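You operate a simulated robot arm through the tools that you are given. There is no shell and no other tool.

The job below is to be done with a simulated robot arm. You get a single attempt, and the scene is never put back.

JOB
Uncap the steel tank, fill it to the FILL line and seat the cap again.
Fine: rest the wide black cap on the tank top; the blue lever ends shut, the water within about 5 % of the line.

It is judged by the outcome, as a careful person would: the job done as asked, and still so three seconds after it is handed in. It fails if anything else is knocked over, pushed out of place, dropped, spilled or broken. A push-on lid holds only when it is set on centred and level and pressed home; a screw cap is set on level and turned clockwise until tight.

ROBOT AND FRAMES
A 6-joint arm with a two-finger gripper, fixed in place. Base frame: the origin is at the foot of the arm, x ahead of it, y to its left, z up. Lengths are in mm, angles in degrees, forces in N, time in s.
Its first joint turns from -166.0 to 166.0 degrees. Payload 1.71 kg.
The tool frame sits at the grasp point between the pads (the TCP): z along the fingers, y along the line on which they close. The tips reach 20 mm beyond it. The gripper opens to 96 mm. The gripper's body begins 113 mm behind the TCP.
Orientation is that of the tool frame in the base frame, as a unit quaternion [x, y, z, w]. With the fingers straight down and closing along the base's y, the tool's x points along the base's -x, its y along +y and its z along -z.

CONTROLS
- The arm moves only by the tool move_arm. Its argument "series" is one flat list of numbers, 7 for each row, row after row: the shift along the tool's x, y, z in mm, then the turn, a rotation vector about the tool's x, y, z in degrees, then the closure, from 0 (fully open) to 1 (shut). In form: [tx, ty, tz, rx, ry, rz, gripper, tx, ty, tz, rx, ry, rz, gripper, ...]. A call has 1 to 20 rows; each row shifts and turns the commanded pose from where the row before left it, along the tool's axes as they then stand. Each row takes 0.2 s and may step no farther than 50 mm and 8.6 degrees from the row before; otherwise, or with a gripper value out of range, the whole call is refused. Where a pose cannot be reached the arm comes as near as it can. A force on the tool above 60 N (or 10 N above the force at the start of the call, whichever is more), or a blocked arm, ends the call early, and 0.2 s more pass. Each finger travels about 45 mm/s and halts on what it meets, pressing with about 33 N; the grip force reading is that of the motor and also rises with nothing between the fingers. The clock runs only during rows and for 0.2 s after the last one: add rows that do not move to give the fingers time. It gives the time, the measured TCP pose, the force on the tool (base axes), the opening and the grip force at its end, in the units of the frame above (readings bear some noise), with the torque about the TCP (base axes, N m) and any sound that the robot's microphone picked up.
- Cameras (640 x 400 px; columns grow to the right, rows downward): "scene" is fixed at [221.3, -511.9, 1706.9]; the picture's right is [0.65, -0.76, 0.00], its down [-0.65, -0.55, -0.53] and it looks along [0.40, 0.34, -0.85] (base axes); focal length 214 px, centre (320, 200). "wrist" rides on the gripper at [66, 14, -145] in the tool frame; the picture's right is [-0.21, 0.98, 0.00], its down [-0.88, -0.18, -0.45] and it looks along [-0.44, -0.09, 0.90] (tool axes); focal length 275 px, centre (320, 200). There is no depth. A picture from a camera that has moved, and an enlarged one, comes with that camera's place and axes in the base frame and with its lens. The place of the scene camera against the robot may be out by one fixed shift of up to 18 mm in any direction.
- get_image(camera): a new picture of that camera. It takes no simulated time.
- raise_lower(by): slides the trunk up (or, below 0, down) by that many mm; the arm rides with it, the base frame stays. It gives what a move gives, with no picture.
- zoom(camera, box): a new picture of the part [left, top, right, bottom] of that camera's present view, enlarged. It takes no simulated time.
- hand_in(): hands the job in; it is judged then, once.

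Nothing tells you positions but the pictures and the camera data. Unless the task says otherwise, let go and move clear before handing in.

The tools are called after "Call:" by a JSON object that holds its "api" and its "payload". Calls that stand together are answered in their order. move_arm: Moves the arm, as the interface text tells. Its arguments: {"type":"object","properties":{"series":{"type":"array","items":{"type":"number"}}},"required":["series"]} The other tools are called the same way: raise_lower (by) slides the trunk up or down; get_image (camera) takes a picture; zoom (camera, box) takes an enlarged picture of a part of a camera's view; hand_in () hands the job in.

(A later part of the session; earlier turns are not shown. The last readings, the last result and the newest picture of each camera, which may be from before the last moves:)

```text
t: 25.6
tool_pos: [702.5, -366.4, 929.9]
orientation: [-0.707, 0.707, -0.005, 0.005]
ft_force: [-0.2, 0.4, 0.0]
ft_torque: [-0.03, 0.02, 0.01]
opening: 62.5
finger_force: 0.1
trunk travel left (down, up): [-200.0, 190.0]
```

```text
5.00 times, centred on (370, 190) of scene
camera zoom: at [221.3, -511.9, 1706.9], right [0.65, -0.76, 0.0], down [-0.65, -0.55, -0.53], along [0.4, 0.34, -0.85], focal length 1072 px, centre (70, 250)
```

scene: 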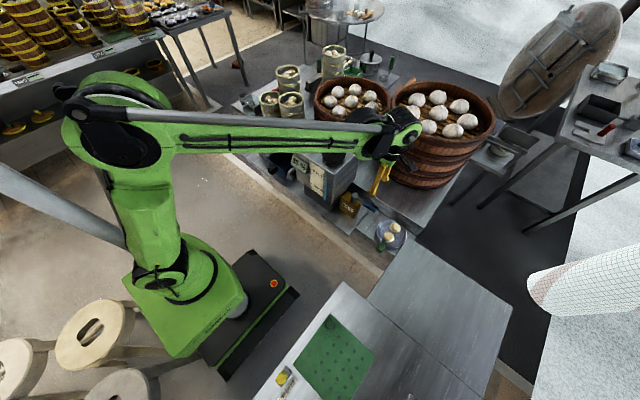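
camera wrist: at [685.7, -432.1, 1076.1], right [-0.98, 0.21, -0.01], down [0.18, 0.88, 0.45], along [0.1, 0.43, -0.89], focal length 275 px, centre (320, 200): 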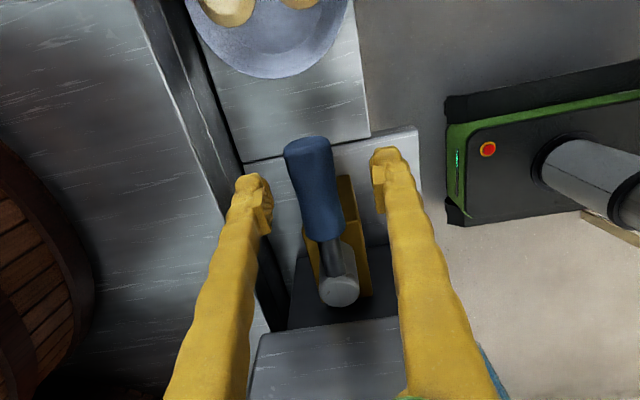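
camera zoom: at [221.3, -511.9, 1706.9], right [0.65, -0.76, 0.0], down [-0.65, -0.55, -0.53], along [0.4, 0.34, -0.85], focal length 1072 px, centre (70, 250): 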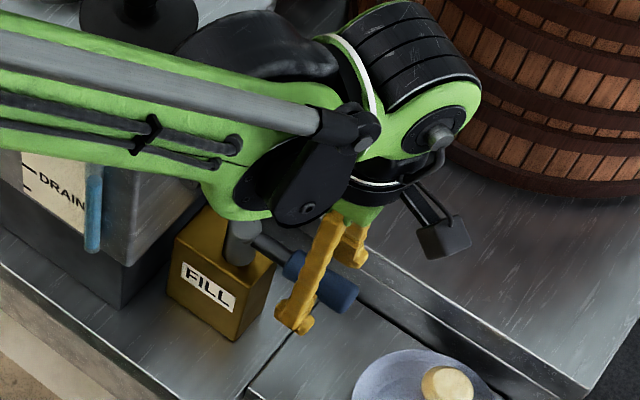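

TCP is on the handle (702,−366,930). I'll close the fingers to a loose fork (~32 mm) around the ~25 mm handle so nothing is forced, then test a small turn towards the robot.

Call:
{"api": "move_arm", "payload": {"series": [0, 0, 0, 0, 0, 0, 0.5, 0, 0, 0, 0, 0, 0, 0.6, 0, 0, 0, 0, 0, 0, 0.67, 0, 0, 0, 0, 0, 0, 0.67]}}

Call:
{"api": "zoom", "payload": {"camera": "wrist", "box": [240, 110, 420, 310]}}

```text
t: 26.6
tool_pos: [702.9, -366.3, 929.8]
orientation: [-0.707, 0.707, -0.005, 0.005]
ft_force: [1.6, -0.1, -0.1]
ft_torque: [0.0, -0.02, -0.01]
opening: 31.8
finger_force: 0.1
trunk travel left (down, up): [-200.0, 190.0]
```

```text
2.00 times, centred on (330, 210) of wrist
camera zoom: at [685.7, -432.1, 1076.2], right [-0.98, 0.21, -0.01], down [0.18, 0.88, 0.45], along [0.1, 0.43, -0.89], focal length 551 px, centre (300, 180)
```

zoom: 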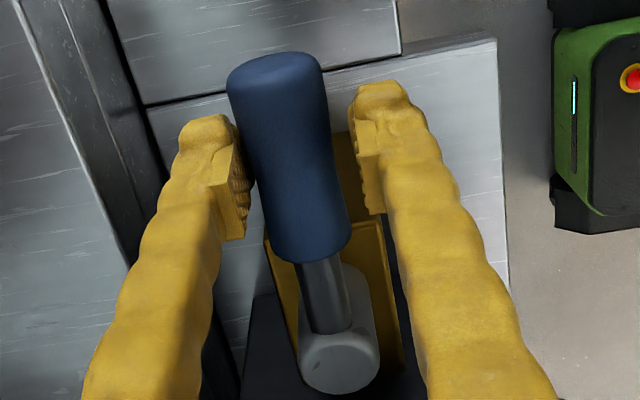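

The handle sits loosely between the fingers. Test turn: 10° towards −x (clockwise from above), watching force and sound.

Call:
{"api": "move_arm", "payload": {"series": [-0.3, 6.9, 0, 0, 0, 5, 0.67, 0, 0, 0, 0, 0, 0, 0.67]}}

Call:
{"api": "zoom", "payload": {"camera": "wrist", "box": [240, 110, 420, 310]}}

```text
t: 27.2
tool_pos: [694.4, -366.2, 930.6]
orientation: [-0.676, 0.737, -0.005, 0.005]
ft_force: [-0.5, -0.1, 1.3]
ft_torque: [0.03, -0.04, -0.02]
opening: 31.8
finger_force: 0.3
trunk travel left (down, up): [-200.0, 190.0]
```

```text
2.00 times, centred on (330, 210) of wrist
camera zoom: at [673.0, -430.0, 1076.4], right [-0.96, 0.29, -0.01], down [0.25, 0.86, 0.45], along [0.14, 0.43, -0.89], focal length 551 px, centre (300, 180)
```

zoom: 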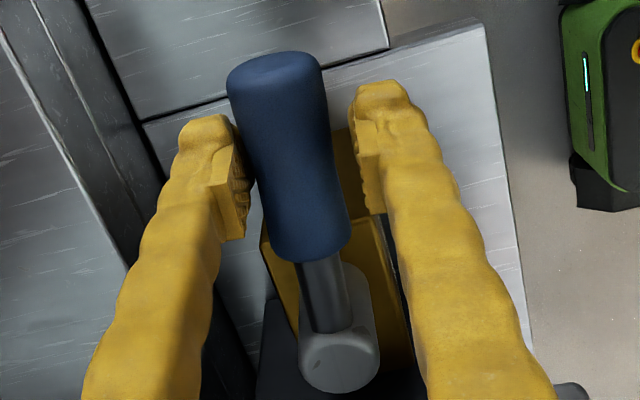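

The lever follows freely in this direction. I'll turn further in small steps and listen.

Call:
{"api": "move_arm", "payload": {"series": [-0.3, 6.9, 0, 0, 0, 5, 0.67, -0.3, 6.9, 0, 0, 0, 5, 0.67]}}

Call:
{"api": "zoom", "payload": {"camera": "scene", "box": [280, 100, 420, 240]}}

Call:
{"api": "zoom", "payload": {"camera": "wrist", "box": [240, 110, 420, 310]}}

```text
t: 27.8
tool_pos: [681.1, -364.6, 930.4]
orientation: [-0.608, 0.794, -0.005, 0.005]
ft_force: [0.2, -0.5, -0.5]
ft_torque: [0.02, -0.01, -0.02]
opening: 31.8
finger_force: 0.2
trunk travel left (down, up): [-200.0, 190.0]
```

```text
2.86 times, centred on (350, 170) of scene
camera zoom: at [221.3, -511.9, 1706.9], right [0.65, -0.76, 0.0], down [-0.65, -0.55, -0.53], along [0.4, 0.34, -0.85], focal length 613 px, centre (234, 286)
```

zoom: 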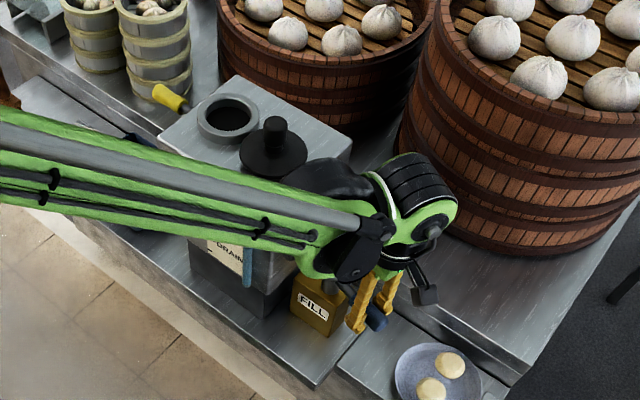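

```text
2.00 times, centred on (330, 210) of wrist
camera zoom: at [648.3, -424.1, 1076.3], right [-0.89, 0.45, -0.01], down [0.4, 0.8, 0.45], along [0.21, 0.4, -0.89], focal length 551 px, centre (300, 180)
```

zoom: 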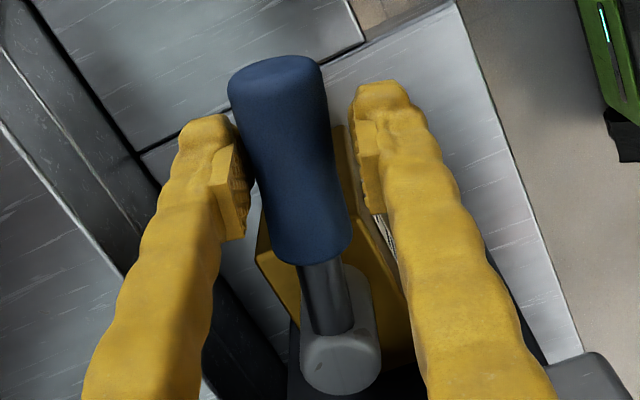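

Call:
{"api": "move_arm", "payload": {"series": [-0.3, 6.9, 0, 0, 0, 5, 0.67, -0.3, 6.9, 0, 0, 0, 5, 0.67, -0.3, 6.9, 0, 0, 0, 5, 0.67]}}

Call:
{"api": "zoom", "payload": {"camera": "scene", "box": [280, 100, 420, 240]}}

Call:
{"api": "get_image", "payload": {"camera": "wrist"}}

```text
t: 28.6
tool_pos: [664.2, -354.9, 929.5]
orientation: [-0.498, 0.867, -0.003, 0.006]
ft_force: [1.2, 0.4, 0.6]
ft_torque: [-0.03, -0.03, 0.0]
opening: 32.1
finger_force: 0.4
trunk travel left (down, up): [-200.0, 190.0]
```

```text
2.86 times, centred on (350, 170) of scene
camera zoom: at [221.3, -511.9, 1706.9], right [0.65, -0.76, 0.0], down [-0.65, -0.55, -0.53], along [0.4, 0.34, -0.85], focal length 613 px, centre (234, 286)
```

zoom: 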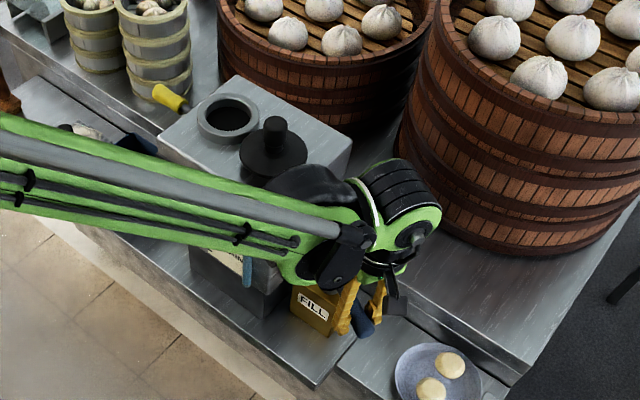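

```text
taken
camera wrist: at [615.7, -405.7, 1075.5], right [-0.74, 0.67, -0.01], down [0.59, 0.67, 0.45], along [0.31, 0.33, -0.89], focal length 275 px, centre (320, 200)
```

wrist: 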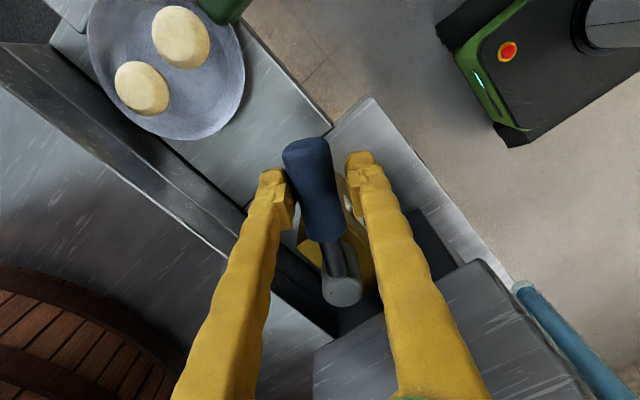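

Lever at 30°, no force, no sound yet; the sight tube is starting to show in the wrist view. Turning on to 45°.

Call:
{"api": "move_arm", "payload": {"series": [-0.3, 6.9, 0, 0, 0, 5, 0.67, -0.3, 6.9, 0, 0, 0, 5, 0.67, -0.3, 6.9, 0, 0, 0, 5, 0.67]}}

Call:
{"api": "zoom", "payload": {"camera": "scene", "box": [280, 100, 420, 240]}}

Call:
{"api": "get_image", "payload": {"camera": "wrist"}}

```text
t: 29.4
tool_pos: [647.3, -343.4, 930.7]
orientation: [-0.383, 0.924, -0.003, 0.006]
ft_force: [0.1, -1.2, 0.5]
ft_torque: [0.01, 0.03, -0.01]
opening: 32.1
finger_force: 0.4
trunk travel left (down, up): [-200.0, 190.0]
```

```text
2.86 times, centred on (350, 170) of scene
camera zoom: at [221.3, -511.9, 1706.9], right [0.65, -0.76, 0.0], down [-0.65, -0.55, -0.53], along [0.4, 0.34, -0.85], focal length 613 px, centre (234, 286)
```

zoom: 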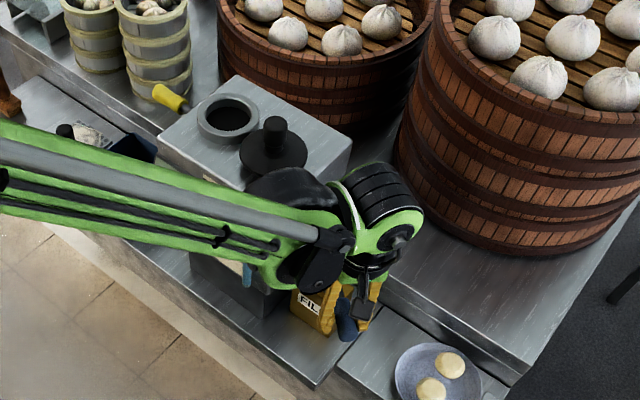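

```text
taken
camera wrist: at [588.0, -380.0, 1075.2], right [-0.55, 0.84, -0.01], down [0.74, 0.49, 0.45], along [0.38, 0.24, -0.89], focal length 275 px, centre (320, 200)
```

wrist: 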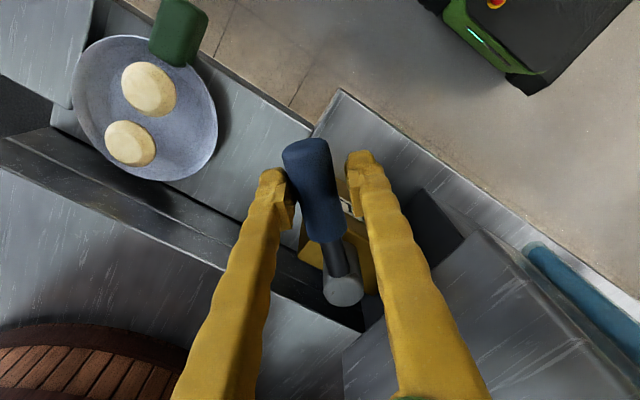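

Call:
{"api": "zoom", "payload": {"camera": "wrist", "box": [480, 220, 640, 400]}}

```text
2.22 times, centred on (560, 310) of wrist
camera zoom: at [588.0, -380.0, 1075.2], right [-0.55, 0.84, -0.01], down [0.74, 0.49, 0.45], along [0.38, 0.24, -0.89], focal length 612 px, centre (-213, -44)
```

zoom: 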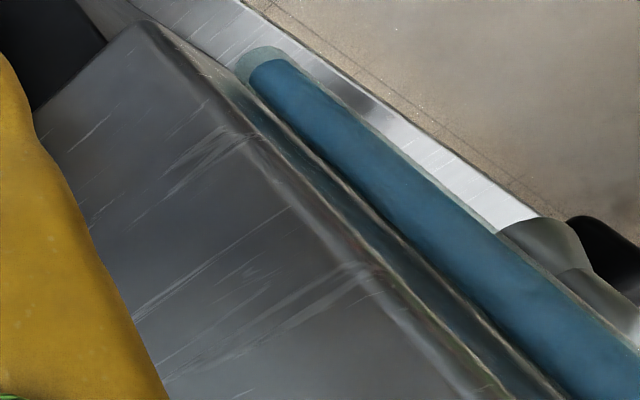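

Lever stands at 45° with no sound; the level isn't visible from here. To be safe I'll turn it back to shut before checking the display.

Call:
{"api": "move_arm", "payload": {"series": [-0.77, -11, 0, 0, 0, -8, 0.67, -0.77, -11, 0, 0, 0, -8, 0.67, -0.77, -11, 0, 0, 0, -8, 0.67, -0.77, -11, 0, 0, 0, -8, 0.67, -0.77, -11, 0, 0, 0, -8, 0.67, -0.3, -6.9, 0, 0, 0, -5, 0.67, 0, -4, 0, 0, 0, 0, 0.67]}}

Call:
{"api": "get_image", "payload": {"camera": "wrist"}}

```text
t: 31.0
tool_pos: [707.0, -364.6, 930.2]
orientation: [0.708, -0.707, 0.005, -0.004]
ft_force: [-1.7, -1.0, -1.9]
ft_torque: [0.02, -0.03, -0.02]
opening: 32.5
finger_force: 0.2
trunk travel left (down, up): [-200.0, 190.0]
```

```text
taken
camera wrist: at [691.0, -431.5, 1076.3], right [-0.98, 0.2, -0.01], down [0.18, 0.88, 0.45], along [0.1, 0.44, -0.89], focal length 275 px, centre (320, 200)
```

wrist: 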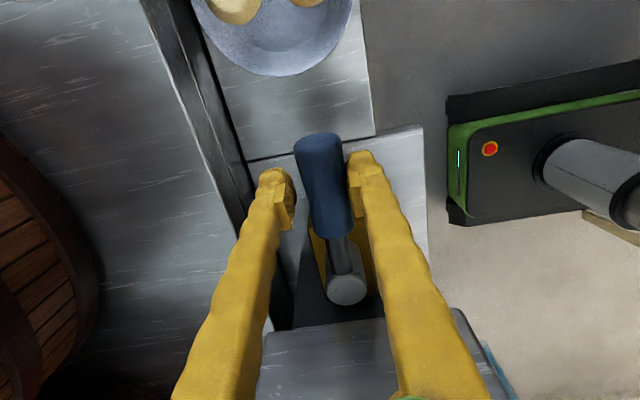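

Lever is back at its start position. Lifting clear to read the display.

Call:
{"api": "move_arm", "payload": {"series": [0, 0, -30, 0, 0, 0, 0.6, 0, 0, -40, 0, 0, 0, 0.5, 0, 0, -45, 0, 0, 0, 0.35, 0, 0, -45, 0, 0, 0, 0.35]}}

Call:
{"api": "zoom", "payload": {"camera": "scene", "box": [290, 130, 390, 220]}}

```text
t: 32.0
tool_pos: [706.0, -367.0, 1087.7]
orientation: [0.707, -0.707, 0.005, -0.005]
ft_force: [0.8, 0.2, -0.2]
ft_torque: [0.01, 0.03, 0.0]
opening: 62.4
finger_force: 0.0
trunk travel left (down, up): [-200.0, 190.0]
```

```text
4.44 times, centred on (340, 175) of scene
camera zoom: at [221.3, -511.9, 1706.9], right [0.65, -0.76, 0.0], down [-0.65, -0.55, -0.53], along [0.4, 0.34, -0.85], focal length 953 px, centre (231, 311)
```

zoom: 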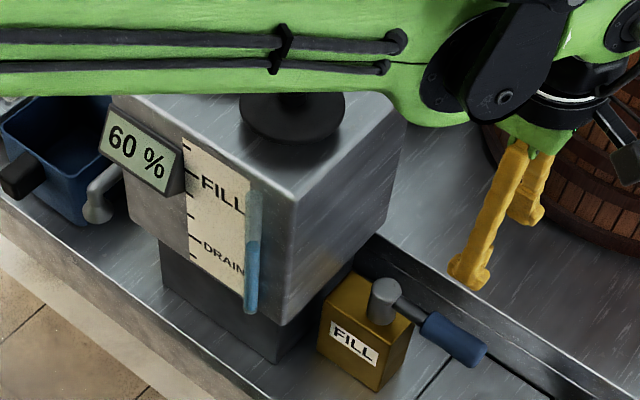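

The level rose to 60 %, so the valve works in that direction. I'll wait briefly to confirm the level is stable with the lever shut, and zoom on the gauge.

Call:
{"api": "move_arm", "payload": {"series": [0, 0, 0, 0, 0, 0, 0.35, 0, 0, 0, 0, 0, 0, 0.35, 0, 0, 0, 0, 0, 0, 0.35, 0, 0, 0, 0, 0, 0, 0.35, 0, 0, 0, 0, 0, 0, 0.35, 0, 0, 0, 0, 0, 0, 0.35, 0, 0, 0, 0, 0, 0, 0.35, 0, 0, 0, 0, 0, 0, 0.35]}}

Call:
{"api": "zoom", "payload": {"camera": "scene", "box": [310, 155, 360, 210]}}

Call:
{"api": "zoom", "payload": {"camera": "scene", "box": [325, 158, 355, 204]}}

```text
t: 33.8
tool_pos: [704.8, -366.7, 1086.4]
orientation: [0.707, -0.707, 0.006, -0.005]
ft_force: [0.1, 0.3, -0.3]
ft_torque: [0.0, 0.01, 0.02]
opening: 62.3
finger_force: 0.1
trunk travel left (down, up): [-200.0, 190.0]
```

```text
7.27 times, centred on (335, 182) of scene
camera zoom: at [221.3, -511.9, 1706.9], right [0.65, -0.76, 0.0], down [-0.65, -0.55, -0.53], along [0.4, 0.34, -0.85], focal length 1560 px, centre (211, 327)
```

zoom: 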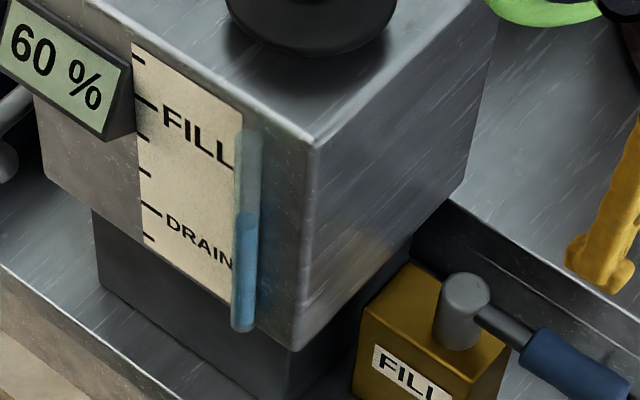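

```text
8.70 times, centred on (340, 181) of scene
camera zoom: at [221.3, -511.9, 1706.9], right [0.65, -0.76, 0.0], down [-0.65, -0.55, -0.53], along [0.4, 0.34, -0.85], focal length 1865 px, centre (146, 365)
```

zoom: 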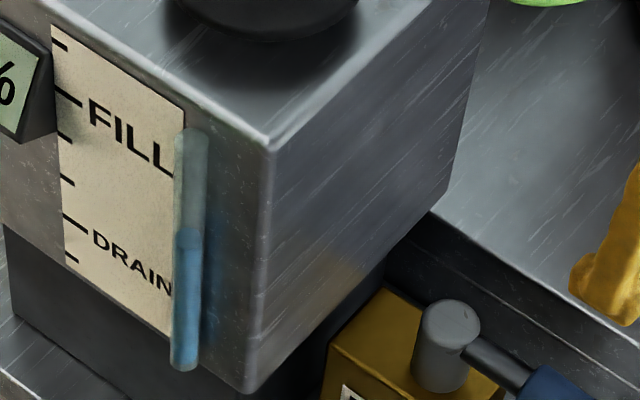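

Level is stable at 60 % with the lever shut. I'll zoom hard on the gauge to pin down where the FILL line sits relative to the tube.

Call:
{"api": "zoom", "payload": {"camera": "scene", "box": [322, 168, 332, 204]}}

Call:
{"api": "zoom", "payload": {"camera": "scene", "box": [308, 158, 332, 174]}}

Call:
{"api": "zoom", "payload": {"camera": "scene", "box": [308, 172, 332, 190]}}

Call:
{"api": "zoom", "payload": {"camera": "scene", "box": [308, 186, 332, 202]}}

```text
11.11 times, centred on (327, 186) of scene
camera zoom: at [221.3, -511.9, 1706.9], right [0.65, -0.76, 0.0], down [-0.65, -0.55, -0.53], along [0.4, 0.34, -0.85], focal length 2383 px, centre (242, 356)
```

zoom: 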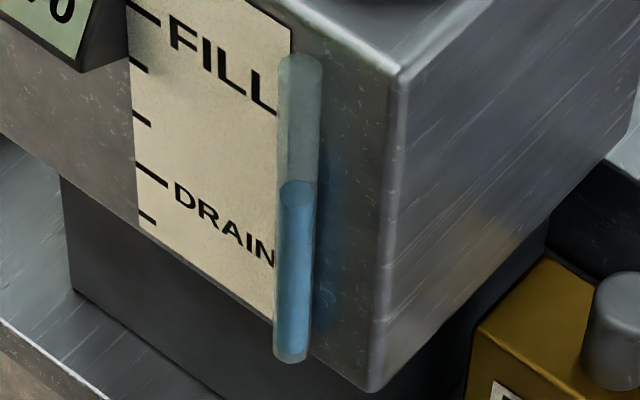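

```text
16.00 times, centred on (320, 166) of scene
camera zoom: at [221.3, -511.9, 1706.9], right [0.65, -0.76, 0.0], down [-0.65, -0.55, -0.53], along [0.4, 0.34, -0.85], focal length 3432 px, centre (320, 744)
```

zoom: 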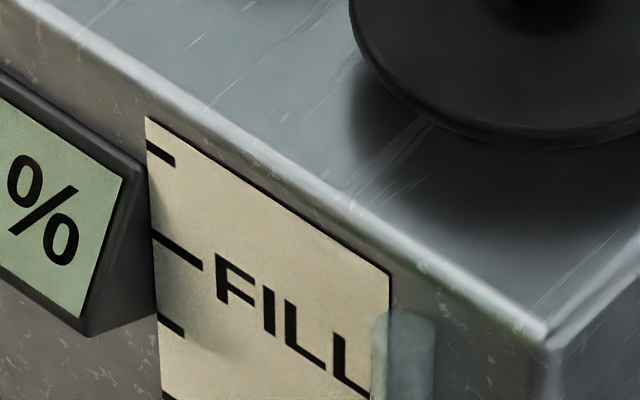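

```text
16.00 times, centred on (320, 181) of scene
camera zoom: at [221.3, -511.9, 1706.9], right [0.65, -0.76, 0.0], down [-0.65, -0.55, -0.53], along [0.4, 0.34, -0.85], focal length 3432 px, centre (320, 504)
```

zoom: 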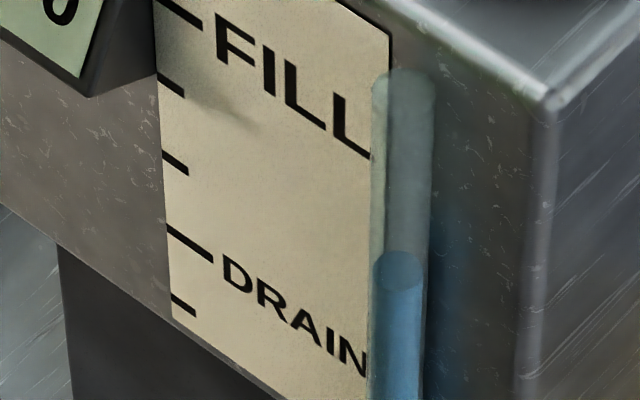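

```text
16.00 times, centred on (320, 194) of scene
camera zoom: at [221.3, -511.9, 1706.9], right [0.65, -0.76, 0.0], down [-0.65, -0.55, -0.53], along [0.4, 0.34, -0.85], focal length 3432 px, centre (320, 296)
```

zoom: 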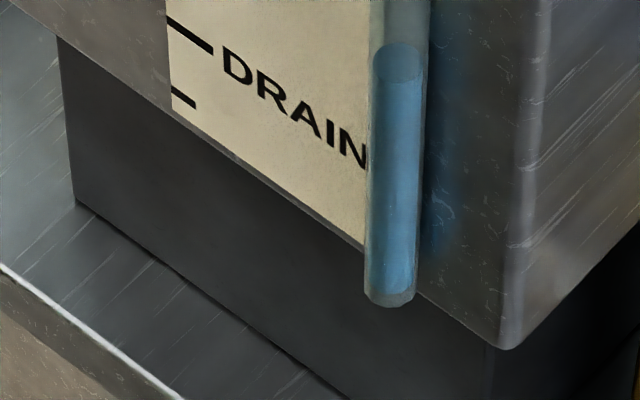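

Analysis of the gauge: six even marks, bottom mark = 0 %, top = 100 %, so FILL = 80 % (the tube level matches the 60 % reading). I need +20 %. Going back down over the handle.

Call:
{"api": "move_arm", "payload": {"series": [0, 2.5, 40, 0, 0, 0, 0.35, 0, 0, 45, 0, 0, 0, 0.35, 0, 0, 45, 0, 0, 0, 0.35, 0, 0, 28, 0, 0, 0, 0.35, 0, 0, 0, 0, 0, 0, 0.5, 0, 0, 0, 0, 0, 0, 0.6, 0, 0, 0, 0, 0, 0, 0.67, 0, 0, 0, 0, 0, 0, 0.67]}}

Call:
{"api": "get_image", "payload": {"camera": "wrist"}}

```text
t: 35.6
tool_pos: [703.4, -366.0, 933.6]
orientation: [-0.707, 0.707, -0.005, 0.005]
ft_force: [-0.1, -0.8, 1.0]
ft_torque: [-0.01, 0.02, 0.02]
opening: 31.4
finger_force: 0.1
trunk travel left (down, up): [-200.0, 190.0]
```

```text
taken
camera wrist: at [687.8, -432.1, 1078.9], right [-0.98, 0.21, -0.01], down [0.18, 0.88, 0.45], along [0.1, 0.43, -0.89], focal length 275 px, centre (320, 200)
```

wrist: 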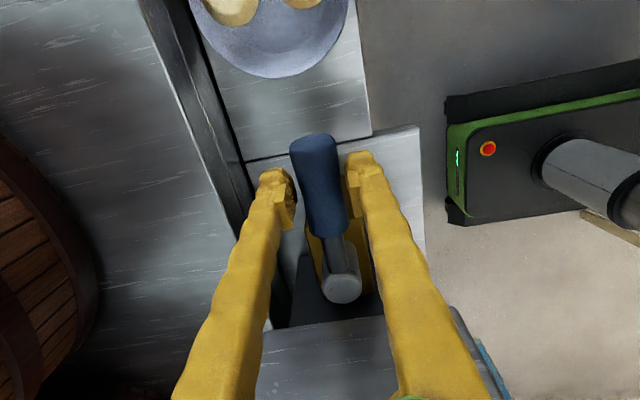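

The handle is centred in the fork. Opening to ~45° and holding about 3 s, which should give +10–14 %.

Call:
{"api": "move_arm", "payload": {"series": [-0.77, 11, 0, 0, 0, 8, 0.67, -0.77, 11, 0, 0, 0, 8, 0.67, -0.77, 11, 0, 0, 0, 8, 0.67, -0.77, 11, 0, 0, 0, 8, 0.67, -0.77, 11, 0, 0, 0, 8, 0.67, -0.3, 6.9, 0, 0, 0, 5, 0.67, 0, 0, 0, 0, 0, 0, 0.67, 0, 0, 0, 0, 0, 0, 0.67, 0, 0, 0, 0, 0, 0, 0.67, 0, 0, 0, 0, 0, 0, 0.67, 0, 0, 0, 0, 0, 0, 0.67, 0, 0, 0, 0, 0, 0, 0.67, 0, 0, 0, 0, 0, 0, 0.67, 0, 0, 0, 0, 0, 0, 0.67, 0, 0, 0, 0, 0, 0, 0.67, 0, 0, 0, 0, 0, 0, 0.67, 0, 0, 0, 0, 0, 0, 0.67, 0, 0, 0, 0, 0, 0, 0.67]}}

Call:
{"api": "get_image", "payload": {"camera": "wrist"}}

Call:
{"api": "zoom", "payload": {"camera": "scene", "box": [300, 150, 380, 230]}}

```text
t: 39.4
tool_pos: [647.6, -341.6, 931.5]
orientation: [-0.382, 0.924, -0.003, 0.006]
ft_force: [0.1, -0.1, 0.7]
ft_torque: [0.01, -0.04, 0.02]
opening: 31.7
finger_force: 0.2
trunk travel left (down, up): [-200.0, 190.0]
```

```text
taken
camera wrist: at [589.7, -377.9, 1076.7], right [-0.55, 0.84, -0.01], down [0.74, 0.49, 0.45], along [0.38, 0.24, -0.89], focal length 275 px, centre (320, 200)
```

wrist: 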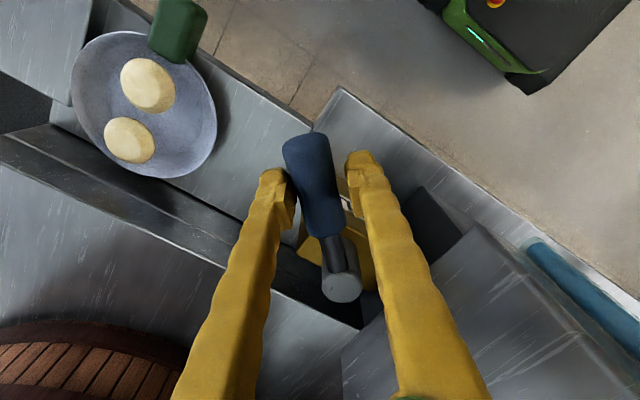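

```text
5.00 times, centred on (340, 190) of scene
camera zoom: at [221.3, -511.9, 1706.9], right [0.65, -0.76, 0.0], down [-0.65, -0.55, -0.53], along [0.4, 0.34, -0.85], focal length 1072 px, centre (220, 250)
```

zoom: 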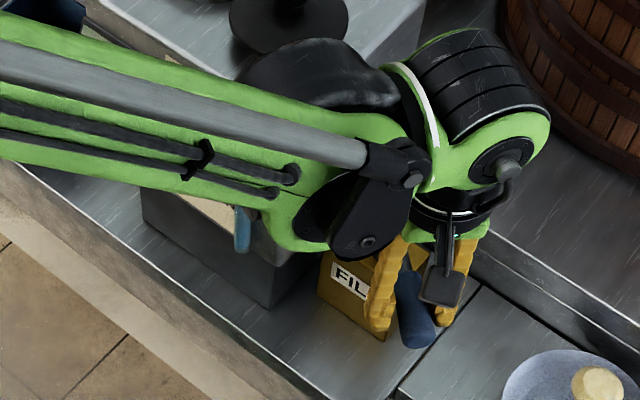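

Now turning the lever back to shut.

Call:
{"api": "move_arm", "payload": {"series": [-0.77, -11, 0, 0, 0, -8, 0.67, -0.77, -11, 0, 0, 0, -8, 0.67, -0.77, -11, 0, 0, 0, -8, 0.67, -0.77, -11, 0, 0, 0, -8, 0.67, -0.77, -11, 0, 0, 0, -8, 0.67, -0.3, -6.9, 0, 0, 0, -5, 0.67, 0, -4, 0, 0, 0, 0, 0.67]}}

Call:
{"api": "get_image", "payload": {"camera": "wrist"}}

```text
t: 41.0
tool_pos: [709.4, -367.2, 930.3]
orientation: [0.708, -0.706, 0.005, -0.005]
ft_force: [-2.8, 0.2, -2.4]
ft_torque: [0.03, 0.0, -0.01]
opening: 33.7
finger_force: 1.1
trunk travel left (down, up): [-200.0, 190.0]
```

```text
taken
camera wrist: at [692.3, -431.9, 1077.4], right [-0.98, 0.2, -0.01], down [0.18, 0.88, 0.45], along [0.1, 0.44, -0.89], focal length 275 px, centre (320, 200)
```

wrist: 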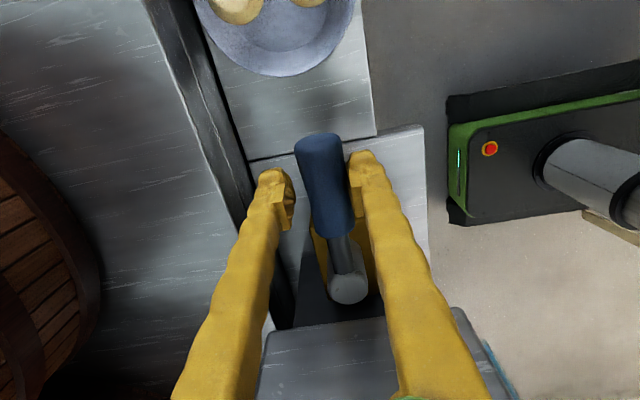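

The lever is against its shut stop (light reaction force). Lifting to read the display.

Call:
{"api": "move_arm", "payload": {"series": [0, 2, 0, 0, 0, 0, 0.6, 0, 0, -30, 0, 0, 0, 0.5, 0, 0, -40, 0, 0, 0, 0.35, 0, 0, -45, 0, 0, 0, 0.35, 0, 0, -45, 0, 0, 0, 0.35]}}

Call:
{"api": "zoom", "payload": {"camera": "scene", "box": [300, 155, 370, 220]}}

Call:
{"api": "zoom", "payload": {"camera": "scene", "box": [308, 172, 332, 190]}}

```text
t: 42.2
tool_pos: [708.9, -362.0, 1090.9]
orientation: [-0.707, 0.707, -0.005, 0.005]
ft_force: [-0.2, 0.1, -0.4]
ft_torque: [0.03, -0.03, 0.0]
opening: 62.5
finger_force: 0.1
trunk travel left (down, up): [-200.0, 190.0]
```

```text
6.15 times, centred on (335, 188) of scene
camera zoom: at [221.3, -511.9, 1706.9], right [0.65, -0.76, 0.0], down [-0.65, -0.55, -0.53], along [0.4, 0.34, -0.85], focal length 1320 px, centre (228, 277)
```

zoom: 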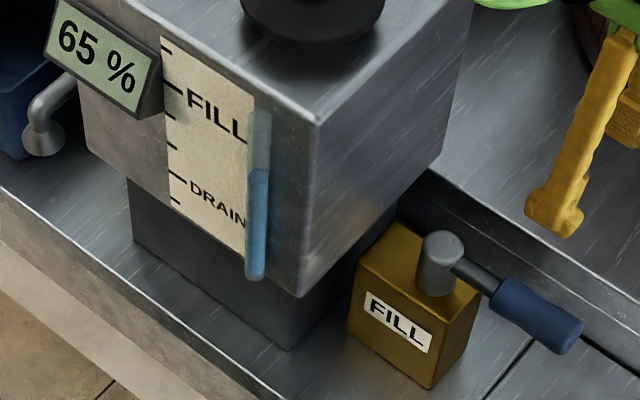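

```text
16.00 times, centred on (320, 181) of scene
camera zoom: at [221.3, -511.9, 1706.9], right [0.65, -0.76, 0.0], down [-0.65, -0.55, -0.53], along [0.4, 0.34, -0.85], focal length 3432 px, centre (320, 504)
```

zoom: 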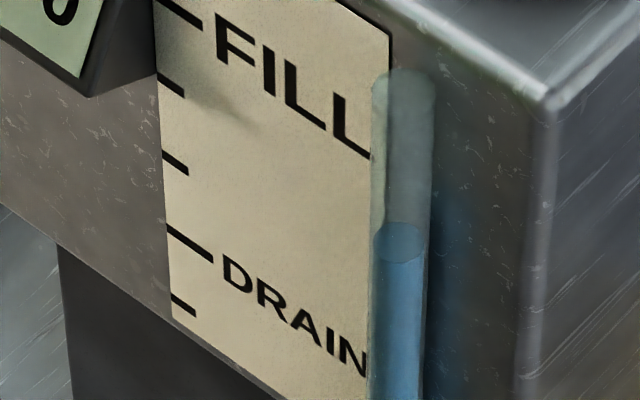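

Display reads 65 %, and tube scaling says the last run added ≈7 % (display seems rounded to 5 %). Flow is slow and predictable (≈0.04 %/deg·s). I'll go back down for another similar run, checking the alignment first.

Call:
{"api": "move_arm", "payload": {"series": [0, 3, 40, 0, 0, 0, 0.35, 0, 0, 45, 0, 0, 0, 0.35, 0, 0, 40, 0, 0, 0, 0.35, 0, 0, 0, 0, 0, 0, 0.35, 0, 0, 0, 0, 0, 0, 0.35]}}

Call:
{"api": "get_image", "payload": {"camera": "wrist"}}

```text
t: 43.4
tool_pos: [705.0, -362.9, 966.3]
orientation: [0.707, -0.707, 0.005, -0.005]
ft_force: [0.6, 0.3, -0.4]
ft_torque: [-0.02, -0.01, 0.03]
opening: 62.6
finger_force: 0.0
trunk travel left (down, up): [-200.0, 190.0]
```

```text
taken
camera wrist: at [689.4, -428.1, 1112.5], right [-0.98, 0.21, -0.01], down [0.18, 0.88, 0.45], along [0.1, 0.43, -0.89], focal length 275 px, centre (320, 200)
```

wrist: 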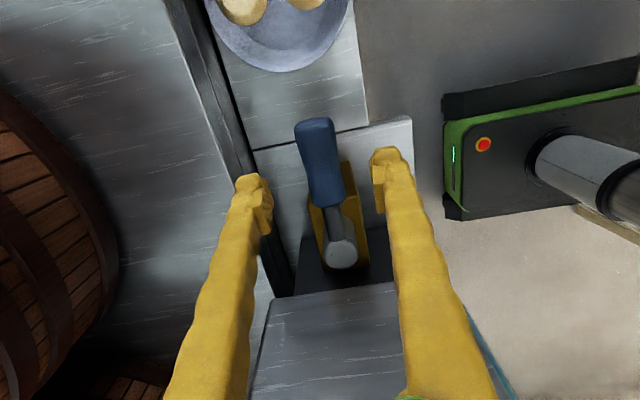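

Call:
{"api": "move_arm", "payload": {"series": [3, 2.5, 18, 0, 0, 0, 0.35, 0, 0, 18, 0, 0, 0, 0.35, 0, 0, 0, 0, 0, 0, 0.5, 0, 0, 0, 0, 0, 0, 0.6, 0, 0, 0, 0, 0, 0, 0.67, 0, 0, 0, 0, 0, 0, 0.67]}}

Call:
{"api": "get_image", "payload": {"camera": "wrist"}}

```text
t: 44.8
tool_pos: [702.3, -367.9, 929.6]
orientation: [0.707, -0.707, 0.004, -0.005]
ft_force: [0.0, 0.5, 0.0]
ft_torque: [0.0, -0.02, 0.0]
opening: 31.8
finger_force: 0.1
trunk travel left (down, up): [-200.0, 190.0]
```

```text
taken
camera wrist: at [686.4, -434.3, 1075.9], right [-0.98, 0.21, -0.01], down [0.18, 0.88, 0.45], along [0.1, 0.43, -0.89], focal length 275 px, centre (320, 200)
```

wrist: 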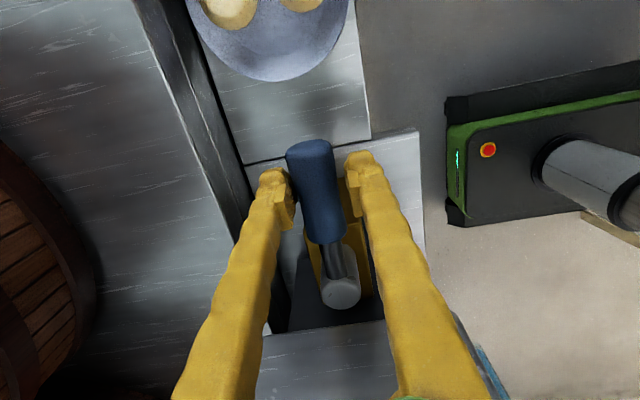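

Aligned again. Opening to ~45° and holding ~3 s (about +7–8 %).

Call:
{"api": "move_arm", "payload": {"series": [-0.77, 11, 0, 0, 0, 8, 0.67, -0.77, 11, 0, 0, 0, 8, 0.67, -0.77, 11, 0, 0, 0, 8, 0.67, -0.77, 11, 0, 0, 0, 8, 0.67, -0.77, 11, 0, 0, 0, 8, 0.67, -0.3, 6.9, 0, 0, 0, 5, 0.67, 0, 0, 0, 0, 0, 0, 0.67, 0, 0, 0, 0, 0, 0, 0.67, 0, 0, 0, 0, 0, 0, 0.67, 0, 0, 0, 0, 0, 0, 0.67, 0, 0, 0, 0, 0, 0, 0.67, 0, 0, 0, 0, 0, 0, 0.67, 0, 0, 0, 0, 0, 0, 0.67, 0, 0, 0, 0, 0, 0, 0.67, 0, 0, 0, 0, 0, 0, 0.67, 0, 0, 0, 0, 0, 0, 0.67, 0, 0, 0, 0, 0, 0, 0.67, 0, 0, 0, 0, 0, 0, 0.67, 0, 0, 0, 0, 0, 0, 0.67]}}

Call:
{"api": "move_arm", "payload": {"series": [-0.77, -11, 0, 0, 0, -8, 0.67, -0.77, -11, 0, 0, 0, -8, 0.67, -0.77, -11, 0, 0, 0, -8, 0.67, -0.77, -11, 0, 0, 0, -8, 0.67, -0.77, -11, 0, 0, 0, -8, 0.67, -0.3, -6.9, 0, 0, 0, -5, 0.67, 0, -4, 0, 0, 0, 0, 0.67]}}

Call:
{"api": "get_image", "payload": {"camera": "wrist"}}

```text
t: 48.8
tool_pos: [645.3, -347.6, 929.2]
orientation: [-0.383, 0.924, -0.003, 0.006]
ft_force: [0.6, -0.2, 0.2]
ft_torque: [-0.02, -0.01, 0.01]
opening: 31.4
finger_force: 0.0
trunk travel left (down, up): [-200.0, 190.0]
```

```text
t: 50.4
tool_pos: [704.5, -368.2, 930.3]
orientation: [0.708, -0.706, 0.005, -0.005]
ft_force: [-0.9, -0.8, -0.9]
ft_torque: [0.04, 0.02, 0.0]
opening: 32.5
finger_force: 1.0
trunk travel left (down, up): [-200.0, 190.0]
```

```text
taken
camera wrist: at [688.8, -434.3, 1076.9], right [-0.98, 0.2, -0.01], down [0.18, 0.88, 0.45], along [0.1, 0.44, -0.89], focal length 275 px, centre (320, 200)
```

wrist: 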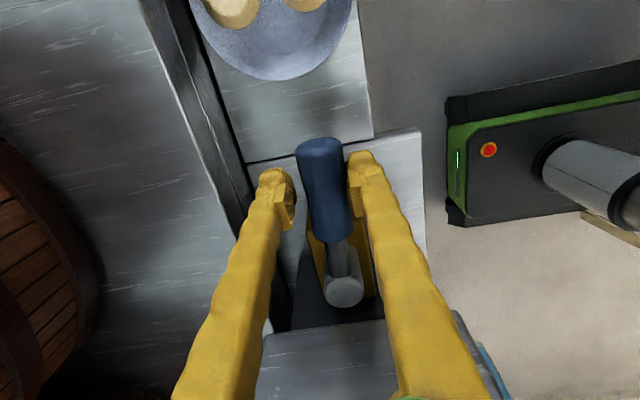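

Pushing a touch further to be sure the lever is on its shut stop.

Call:
{"api": "move_arm", "payload": {"series": [0, -2.5, 0, 0, 0, 0, 0.67, 0, -2.5, 0, 0, 0, 0, 0.67]}}

Call:
{"api": "zoom", "payload": {"camera": "wrist", "box": [240, 110, 420, 310]}}

```text
t: 51.0
tool_pos: [710.6, -369.3, 930.7]
orientation: [0.708, -0.707, 0.004, -0.004]
ft_force: [-9.0, -3.2, -3.1]
ft_torque: [-0.04, 0.03, 0.04]
opening: 36.9
finger_force: 3.9
trunk travel left (down, up): [-200.0, 190.0]
```

```text
2.00 times, centred on (330, 210) of wrist
camera zoom: at [694.3, -434.5, 1076.7], right [-0.98, 0.21, -0.01], down [0.18, 0.88, 0.45], along [0.1, 0.43, -0.89], focal length 551 px, centre (300, 180)
```

zoom: 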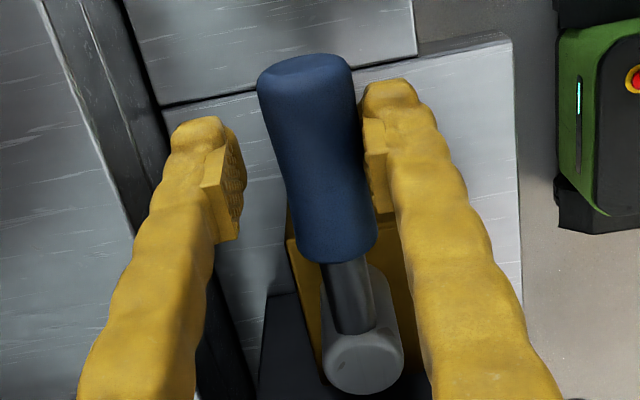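

Firmly on the stop (9 N). Backing off and lifting to read the gauge.

Call:
{"api": "move_arm", "payload": {"series": [0, 5, 0, 0, 0, 0, 0.55, 0, 0, -30, 0, 0, 0, 0.45, 0, 0, -40, 0, 0, 0, 0.35, 0, 0, -45, 0, 0, 0, 0.35, 0, 0, -45, 0, 0, 0, 0.35]}}

Call:
{"api": "zoom", "payload": {"camera": "scene", "box": [300, 155, 370, 220]}}

Call:
{"api": "zoom", "payload": {"camera": "scene", "box": [308, 172, 332, 190]}}

```text
t: 52.2
tool_pos: [706.8, -371.5, 1091.4]
orientation: [0.707, -0.707, 0.005, -0.006]
ft_force: [-0.8, 0.0, -0.6]
ft_torque: [0.03, 0.02, -0.01]
opening: 62.5
finger_force: 0.0
trunk travel left (down, up): [-200.0, 190.0]
```

```text
6.15 times, centred on (335, 188) of scene
camera zoom: at [221.3, -511.9, 1706.9], right [0.65, -0.76, 0.0], down [-0.65, -0.55, -0.53], along [0.4, 0.34, -0.85], focal length 1320 px, centre (228, 277)
```

zoom: 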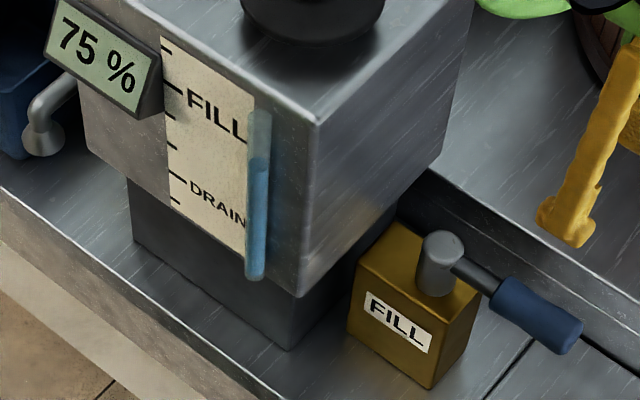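

```text
16.00 times, centred on (320, 181) of scene
camera zoom: at [221.3, -511.9, 1706.9], right [0.65, -0.76, 0.0], down [-0.65, -0.55, -0.53], along [0.4, 0.34, -0.85], focal length 3432 px, centre (320, 504)
```

zoom: 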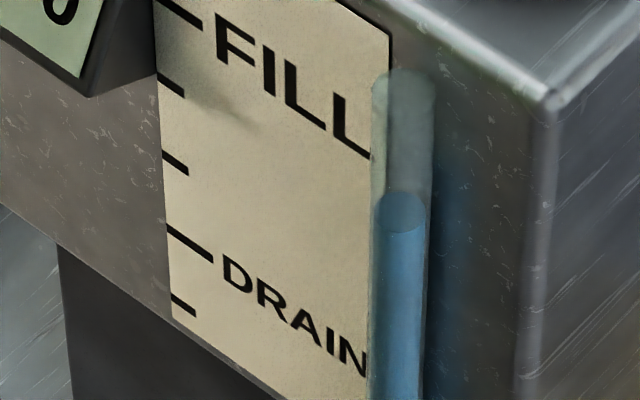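

Display 75 %; combining tube and flow data I estimate ≈74 %, so about +6 % is needed. Going back for a final, slightly shorter run.

Call:
{"api": "move_arm", "payload": {"series": [-2, 2, 40, 0, 0, 0, 0.35, -2, 2, 45, 0, 0, 0, 0.35, 0, 0, 40, 0, 0, 0, 0.35, 0, 0, 0, 0, 0, 0, 0.35, 0, 0, 0, 0, 0, 0, 0.35]}}

Call:
{"api": "get_image", "payload": {"camera": "wrist"}}

```text
t: 53.4
tool_pos: [703.4, -362.9, 965.5]
orientation: [0.707, -0.707, 0.005, -0.005]
ft_force: [-0.5, 0.8, 0.0]
ft_torque: [0.02, -0.02, -0.01]
opening: 62.3
finger_force: 0.2
trunk travel left (down, up): [-200.0, 190.0]
```

```text
taken
camera wrist: at [687.5, -429.1, 1111.4], right [-0.98, 0.21, -0.01], down [0.18, 0.88, 0.45], along [0.1, 0.43, -0.89], focal length 275 px, centre (320, 200)
```

wrist: 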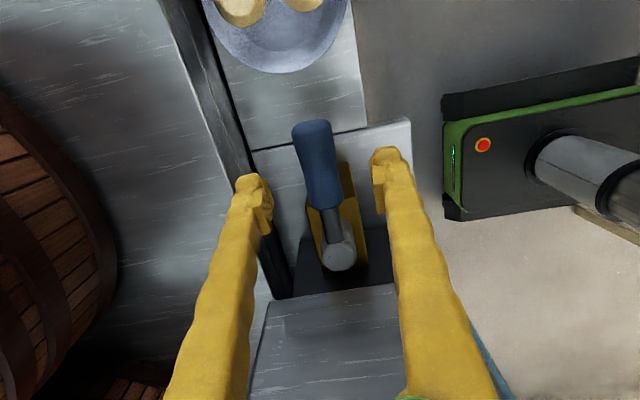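

Call:
{"api": "move_arm", "payload": {"series": [3, 1, 18, 0, 0, 0, 0.35, 0, 0, 18, 0, 0, 0, 0.35, 0, 0, 0, 0, 0, 0, 0.5, 0, 0, 0, 0, 0, 0, 0.6, 0, 0, 0, 0, 0, 0, 0.67, 0, 0, 0, 0, 0, 0, 0.67]}}

Call:
{"api": "get_image", "payload": {"camera": "wrist"}}

```text
t: 54.8
tool_pos: [701.1, -367.7, 929.7]
orientation: [0.707, -0.707, 0.005, -0.006]
ft_force: [1.0, 0.7, -0.8]
ft_torque: [-0.02, 0.03, -0.01]
opening: 32.3
finger_force: 0.4
trunk travel left (down, up): [-200.0, 190.0]
```

```text
taken
camera wrist: at [684.7, -433.4, 1075.9], right [-0.98, 0.21, -0.01], down [0.18, 0.88, 0.45], along [0.1, 0.43, -0.89], focal length 275 px, centre (320, 200)
```

wrist: 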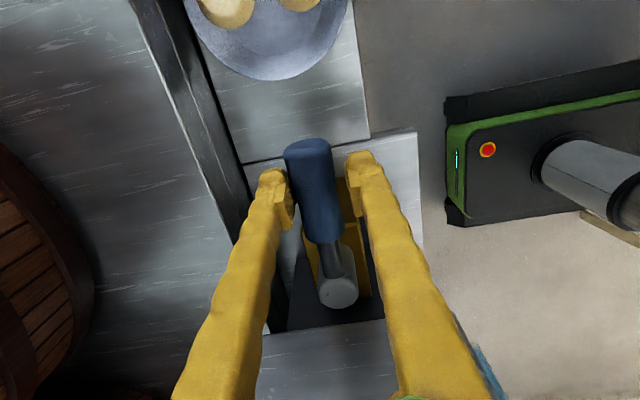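

Aligned. Final run: open to 45°, hold ~2.2 s, then close and press onto the shut stop.

Call:
{"api": "move_arm", "payload": {"series": [-0.77, 11, 0, 0, 0, 8, 0.67, -0.77, 11, 0, 0, 0, 8, 0.67, -0.77, 11, 0, 0, 0, 8, 0.67, -0.77, 11, 0, 0, 0, 8, 0.67, -0.77, 11, 0, 0, 0, 8, 0.67, -0.3, 6.9, 0, 0, 0, 5, 0.67, 0, 0, 0, 0, 0, 0, 0.67, 0, 0, 0, 0, 0, 0, 0.67, 0, 0, 0, 0, 0, 0, 0.67, 0, 0, 0, 0, 0, 0, 0.67, 0, 0, 0, 0, 0, 0, 0.67, 0, 0, 0, 0, 0, 0, 0.67, 0, 0, 0, 0, 0, 0, 0.67, 0, 0, 0, 0, 0, 0, 0.67, 0, 0, 0, 0, 0, 0, 0.67, 0, 0, 0, 0, 0, 0, 0.67]}}

Call:
{"api": "move_arm", "payload": {"series": [-0.77, -11, 0, 0, 0, -8, 0.67, -0.77, -11, 0, 0, 0, -8, 0.67, -0.77, -11, 0, 0, 0, -8, 0.67, -0.77, -11, 0, 0, 0, -8, 0.67, -0.77, -11, 0, 0, 0, -8, 0.67, -0.3, -6.9, 0, 0, 0, -5, 0.67, 0, -4, 0, 0, 0, 0, 0.67, 0, -3, 0, 0, 0, 0, 0.67]}}

Call:
{"api": "get_image", "payload": {"camera": "wrist"}}

```text
t: 58.2
tool_pos: [642.9, -343.8, 929.2]
orientation: [-0.383, 0.924, -0.003, 0.006]
ft_force: [0.3, 1.1, -0.3]
ft_torque: [-0.04, -0.02, -0.01]
opening: 31.7
finger_force: 0.1
trunk travel left (down, up): [-200.0, 190.0]
```

```text
t: 60.0
tool_pos: [707.1, -365.8, 930.3]
orientation: [-0.707, 0.707, -0.005, 0.005]
ft_force: [-1.1, 0.5, 0.9]
ft_torque: [0.02, 0.0, 0.0]
opening: 32.4
finger_force: 0.9
trunk travel left (down, up): [-200.0, 190.0]
```

```text
taken
camera wrist: at [690.8, -431.5, 1076.2], right [-0.98, 0.21, -0.01], down [0.18, 0.88, 0.45], along [0.1, 0.44, -0.89], focal length 275 px, centre (320, 200)
```

wrist: 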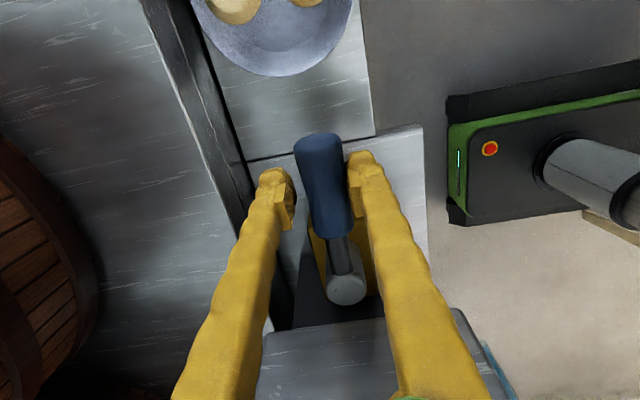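

Call:
{"api": "move_arm", "payload": {"series": [0, -2, 0, 0, 0, 0, 0.67, 0, -2, 0, 0, 0, 0, 0.67]}}

Call:
{"api": "move_arm", "payload": {"series": [0, 5, 0, 0, 0, 0, 0.55, 0, 0, -30, 0, 0, 0, 0.45, 0, 0, -40, 0, 0, 0, 0.35, 0, 0, -45, 0, 0, 0, 0.35, 0, 0, -45, 0, 0, 0, 0.35]}}

Call:
{"api": "zoom", "payload": {"camera": "scene", "box": [300, 155, 370, 220]}}

Call:
{"api": "zoom", "payload": {"camera": "scene", "box": [308, 172, 332, 190]}}

```text
t: 60.6
tool_pos: [709.4, -366.8, 929.8]
orientation: [-0.707, 0.707, -0.004, 0.004]
ft_force: [-6.4, 0.7, -0.6]
ft_torque: [0.09, 0.06, 0.02]
opening: 35.8
finger_force: 2.7
trunk travel left (down, up): [-200.0, 190.0]
```

```text
t: 61.8
tool_pos: [703.1, -363.5, 1089.6]
orientation: [0.707, -0.707, 0.005, -0.005]
ft_force: [-0.3, 0.5, 0.1]
ft_torque: [0.0, 0.04, -0.03]
opening: 62.3
finger_force: 0.0
trunk travel left (down, up): [-200.0, 190.0]
```

```text
6.15 times, centred on (335, 188) of scene
camera zoom: at [221.3, -511.9, 1706.9], right [0.65, -0.76, 0.0], down [-0.65, -0.55, -0.53], along [0.4, 0.34, -0.85], focal length 1320 px, centre (228, 277)
```

zoom: 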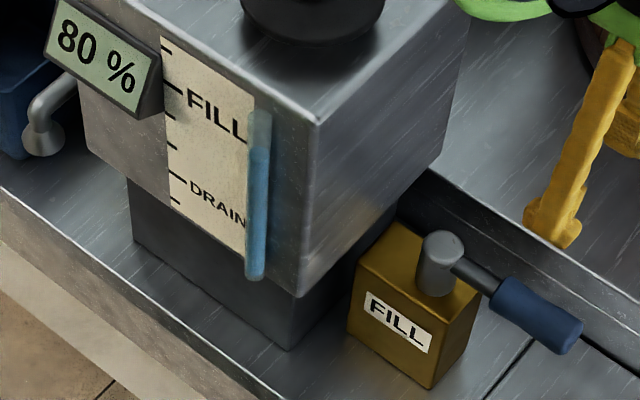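

```text
16.00 times, centred on (320, 181) of scene
camera zoom: at [221.3, -511.9, 1706.9], right [0.65, -0.76, 0.0], down [-0.65, -0.55, -0.53], along [0.4, 0.34, -0.85], focal length 3432 px, centre (320, 504)
```

zoom: 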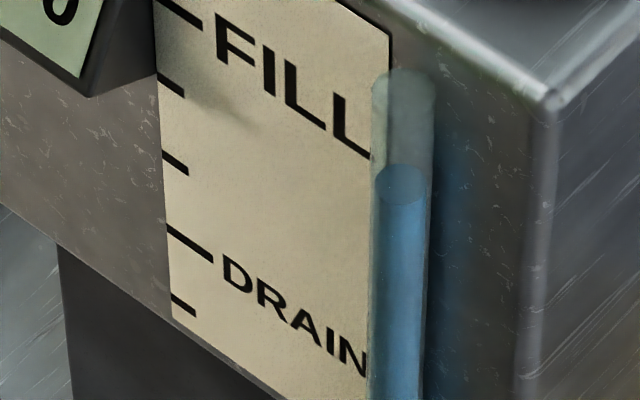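

Display now reads 80 % and the tube level agrees with the FILL mark; the lever is back on its shut stop. Next: raise, rotate the tool back and go to the cap.

Call:
{"api": "move_arm", "payload": {"series": [0, 0, -45, 0, 0, 0, 0.35, 0, 0, -50, 0, 0, 0, 0.35, 0, 0, -50, 0, 0, 0, 0.3, 0, 0, 0, 0, 0, 8.2, 0.2, 0, 0, 0, 0, 0, 8.2, 0.1, 0, 0, 0, 0, 0, 8.2, 0, 0, 0, 0, 0, 0, 8.2, 0, 0, 0, 0, 0, 0, 8.2, 0, 0, 0, 0, 0, 0, 8.2, 0, 0, 0, 0, 0, 0, 8.2, 0, 0, 0, 0, 0, 0, 8.2, 0, 0, 0, 0, 0, 0, 8.2, 0, 0, 0, 0, 0, 0, 8.2, 0, 0, 0, 0, 0, 0, 8, 0, 0, 0, 0, 0, 0, 0, 0, 0, 0, 0, 0, 0, 0, 0]}}

Call:
{"api": "get_image", "payload": {"camera": "wrist"}}

Call:
{"api": "zoom", "payload": {"camera": "scene", "box": [280, 100, 420, 240]}}

```text
t: 65.2
tool_pos: [703.7, -366.8, 1234.6]
orientation: [0.0, 1.0, 0.0, 0.007]
ft_force: [0.2, 0.7, 0.1]
ft_torque: [-0.01, -0.01, -0.02]
opening: 96.0
finger_force: 0.1
trunk travel left (down, up): [-200.0, 190.0]
```

```text
taken
camera wrist: at [634.6, -353.1, 1379.8], right [0.21, 0.98, 0.0], down [0.87, -0.19, 0.46], along [0.45, -0.09, -0.89], focal length 275 px, centre (320, 200)
```

wrist: 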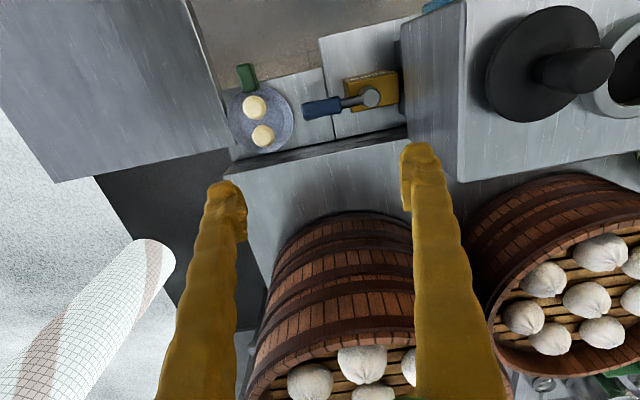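

```text
2.86 times, centred on (350, 170) of scene
camera zoom: at [221.3, -511.9, 1706.9], right [0.65, -0.76, 0.0], down [-0.65, -0.55, -0.53], along [0.4, 0.34, -0.85], focal length 613 px, centre (234, 286)
```

zoom: 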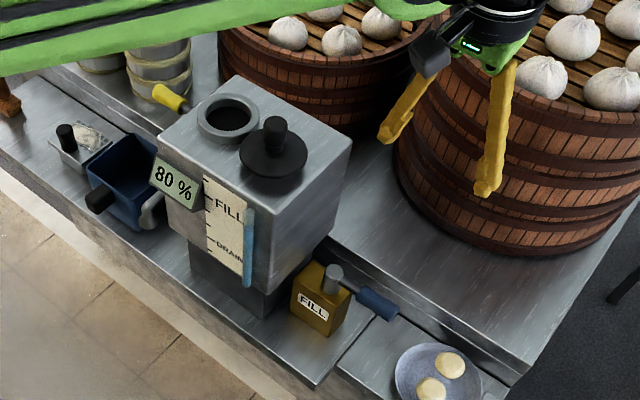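

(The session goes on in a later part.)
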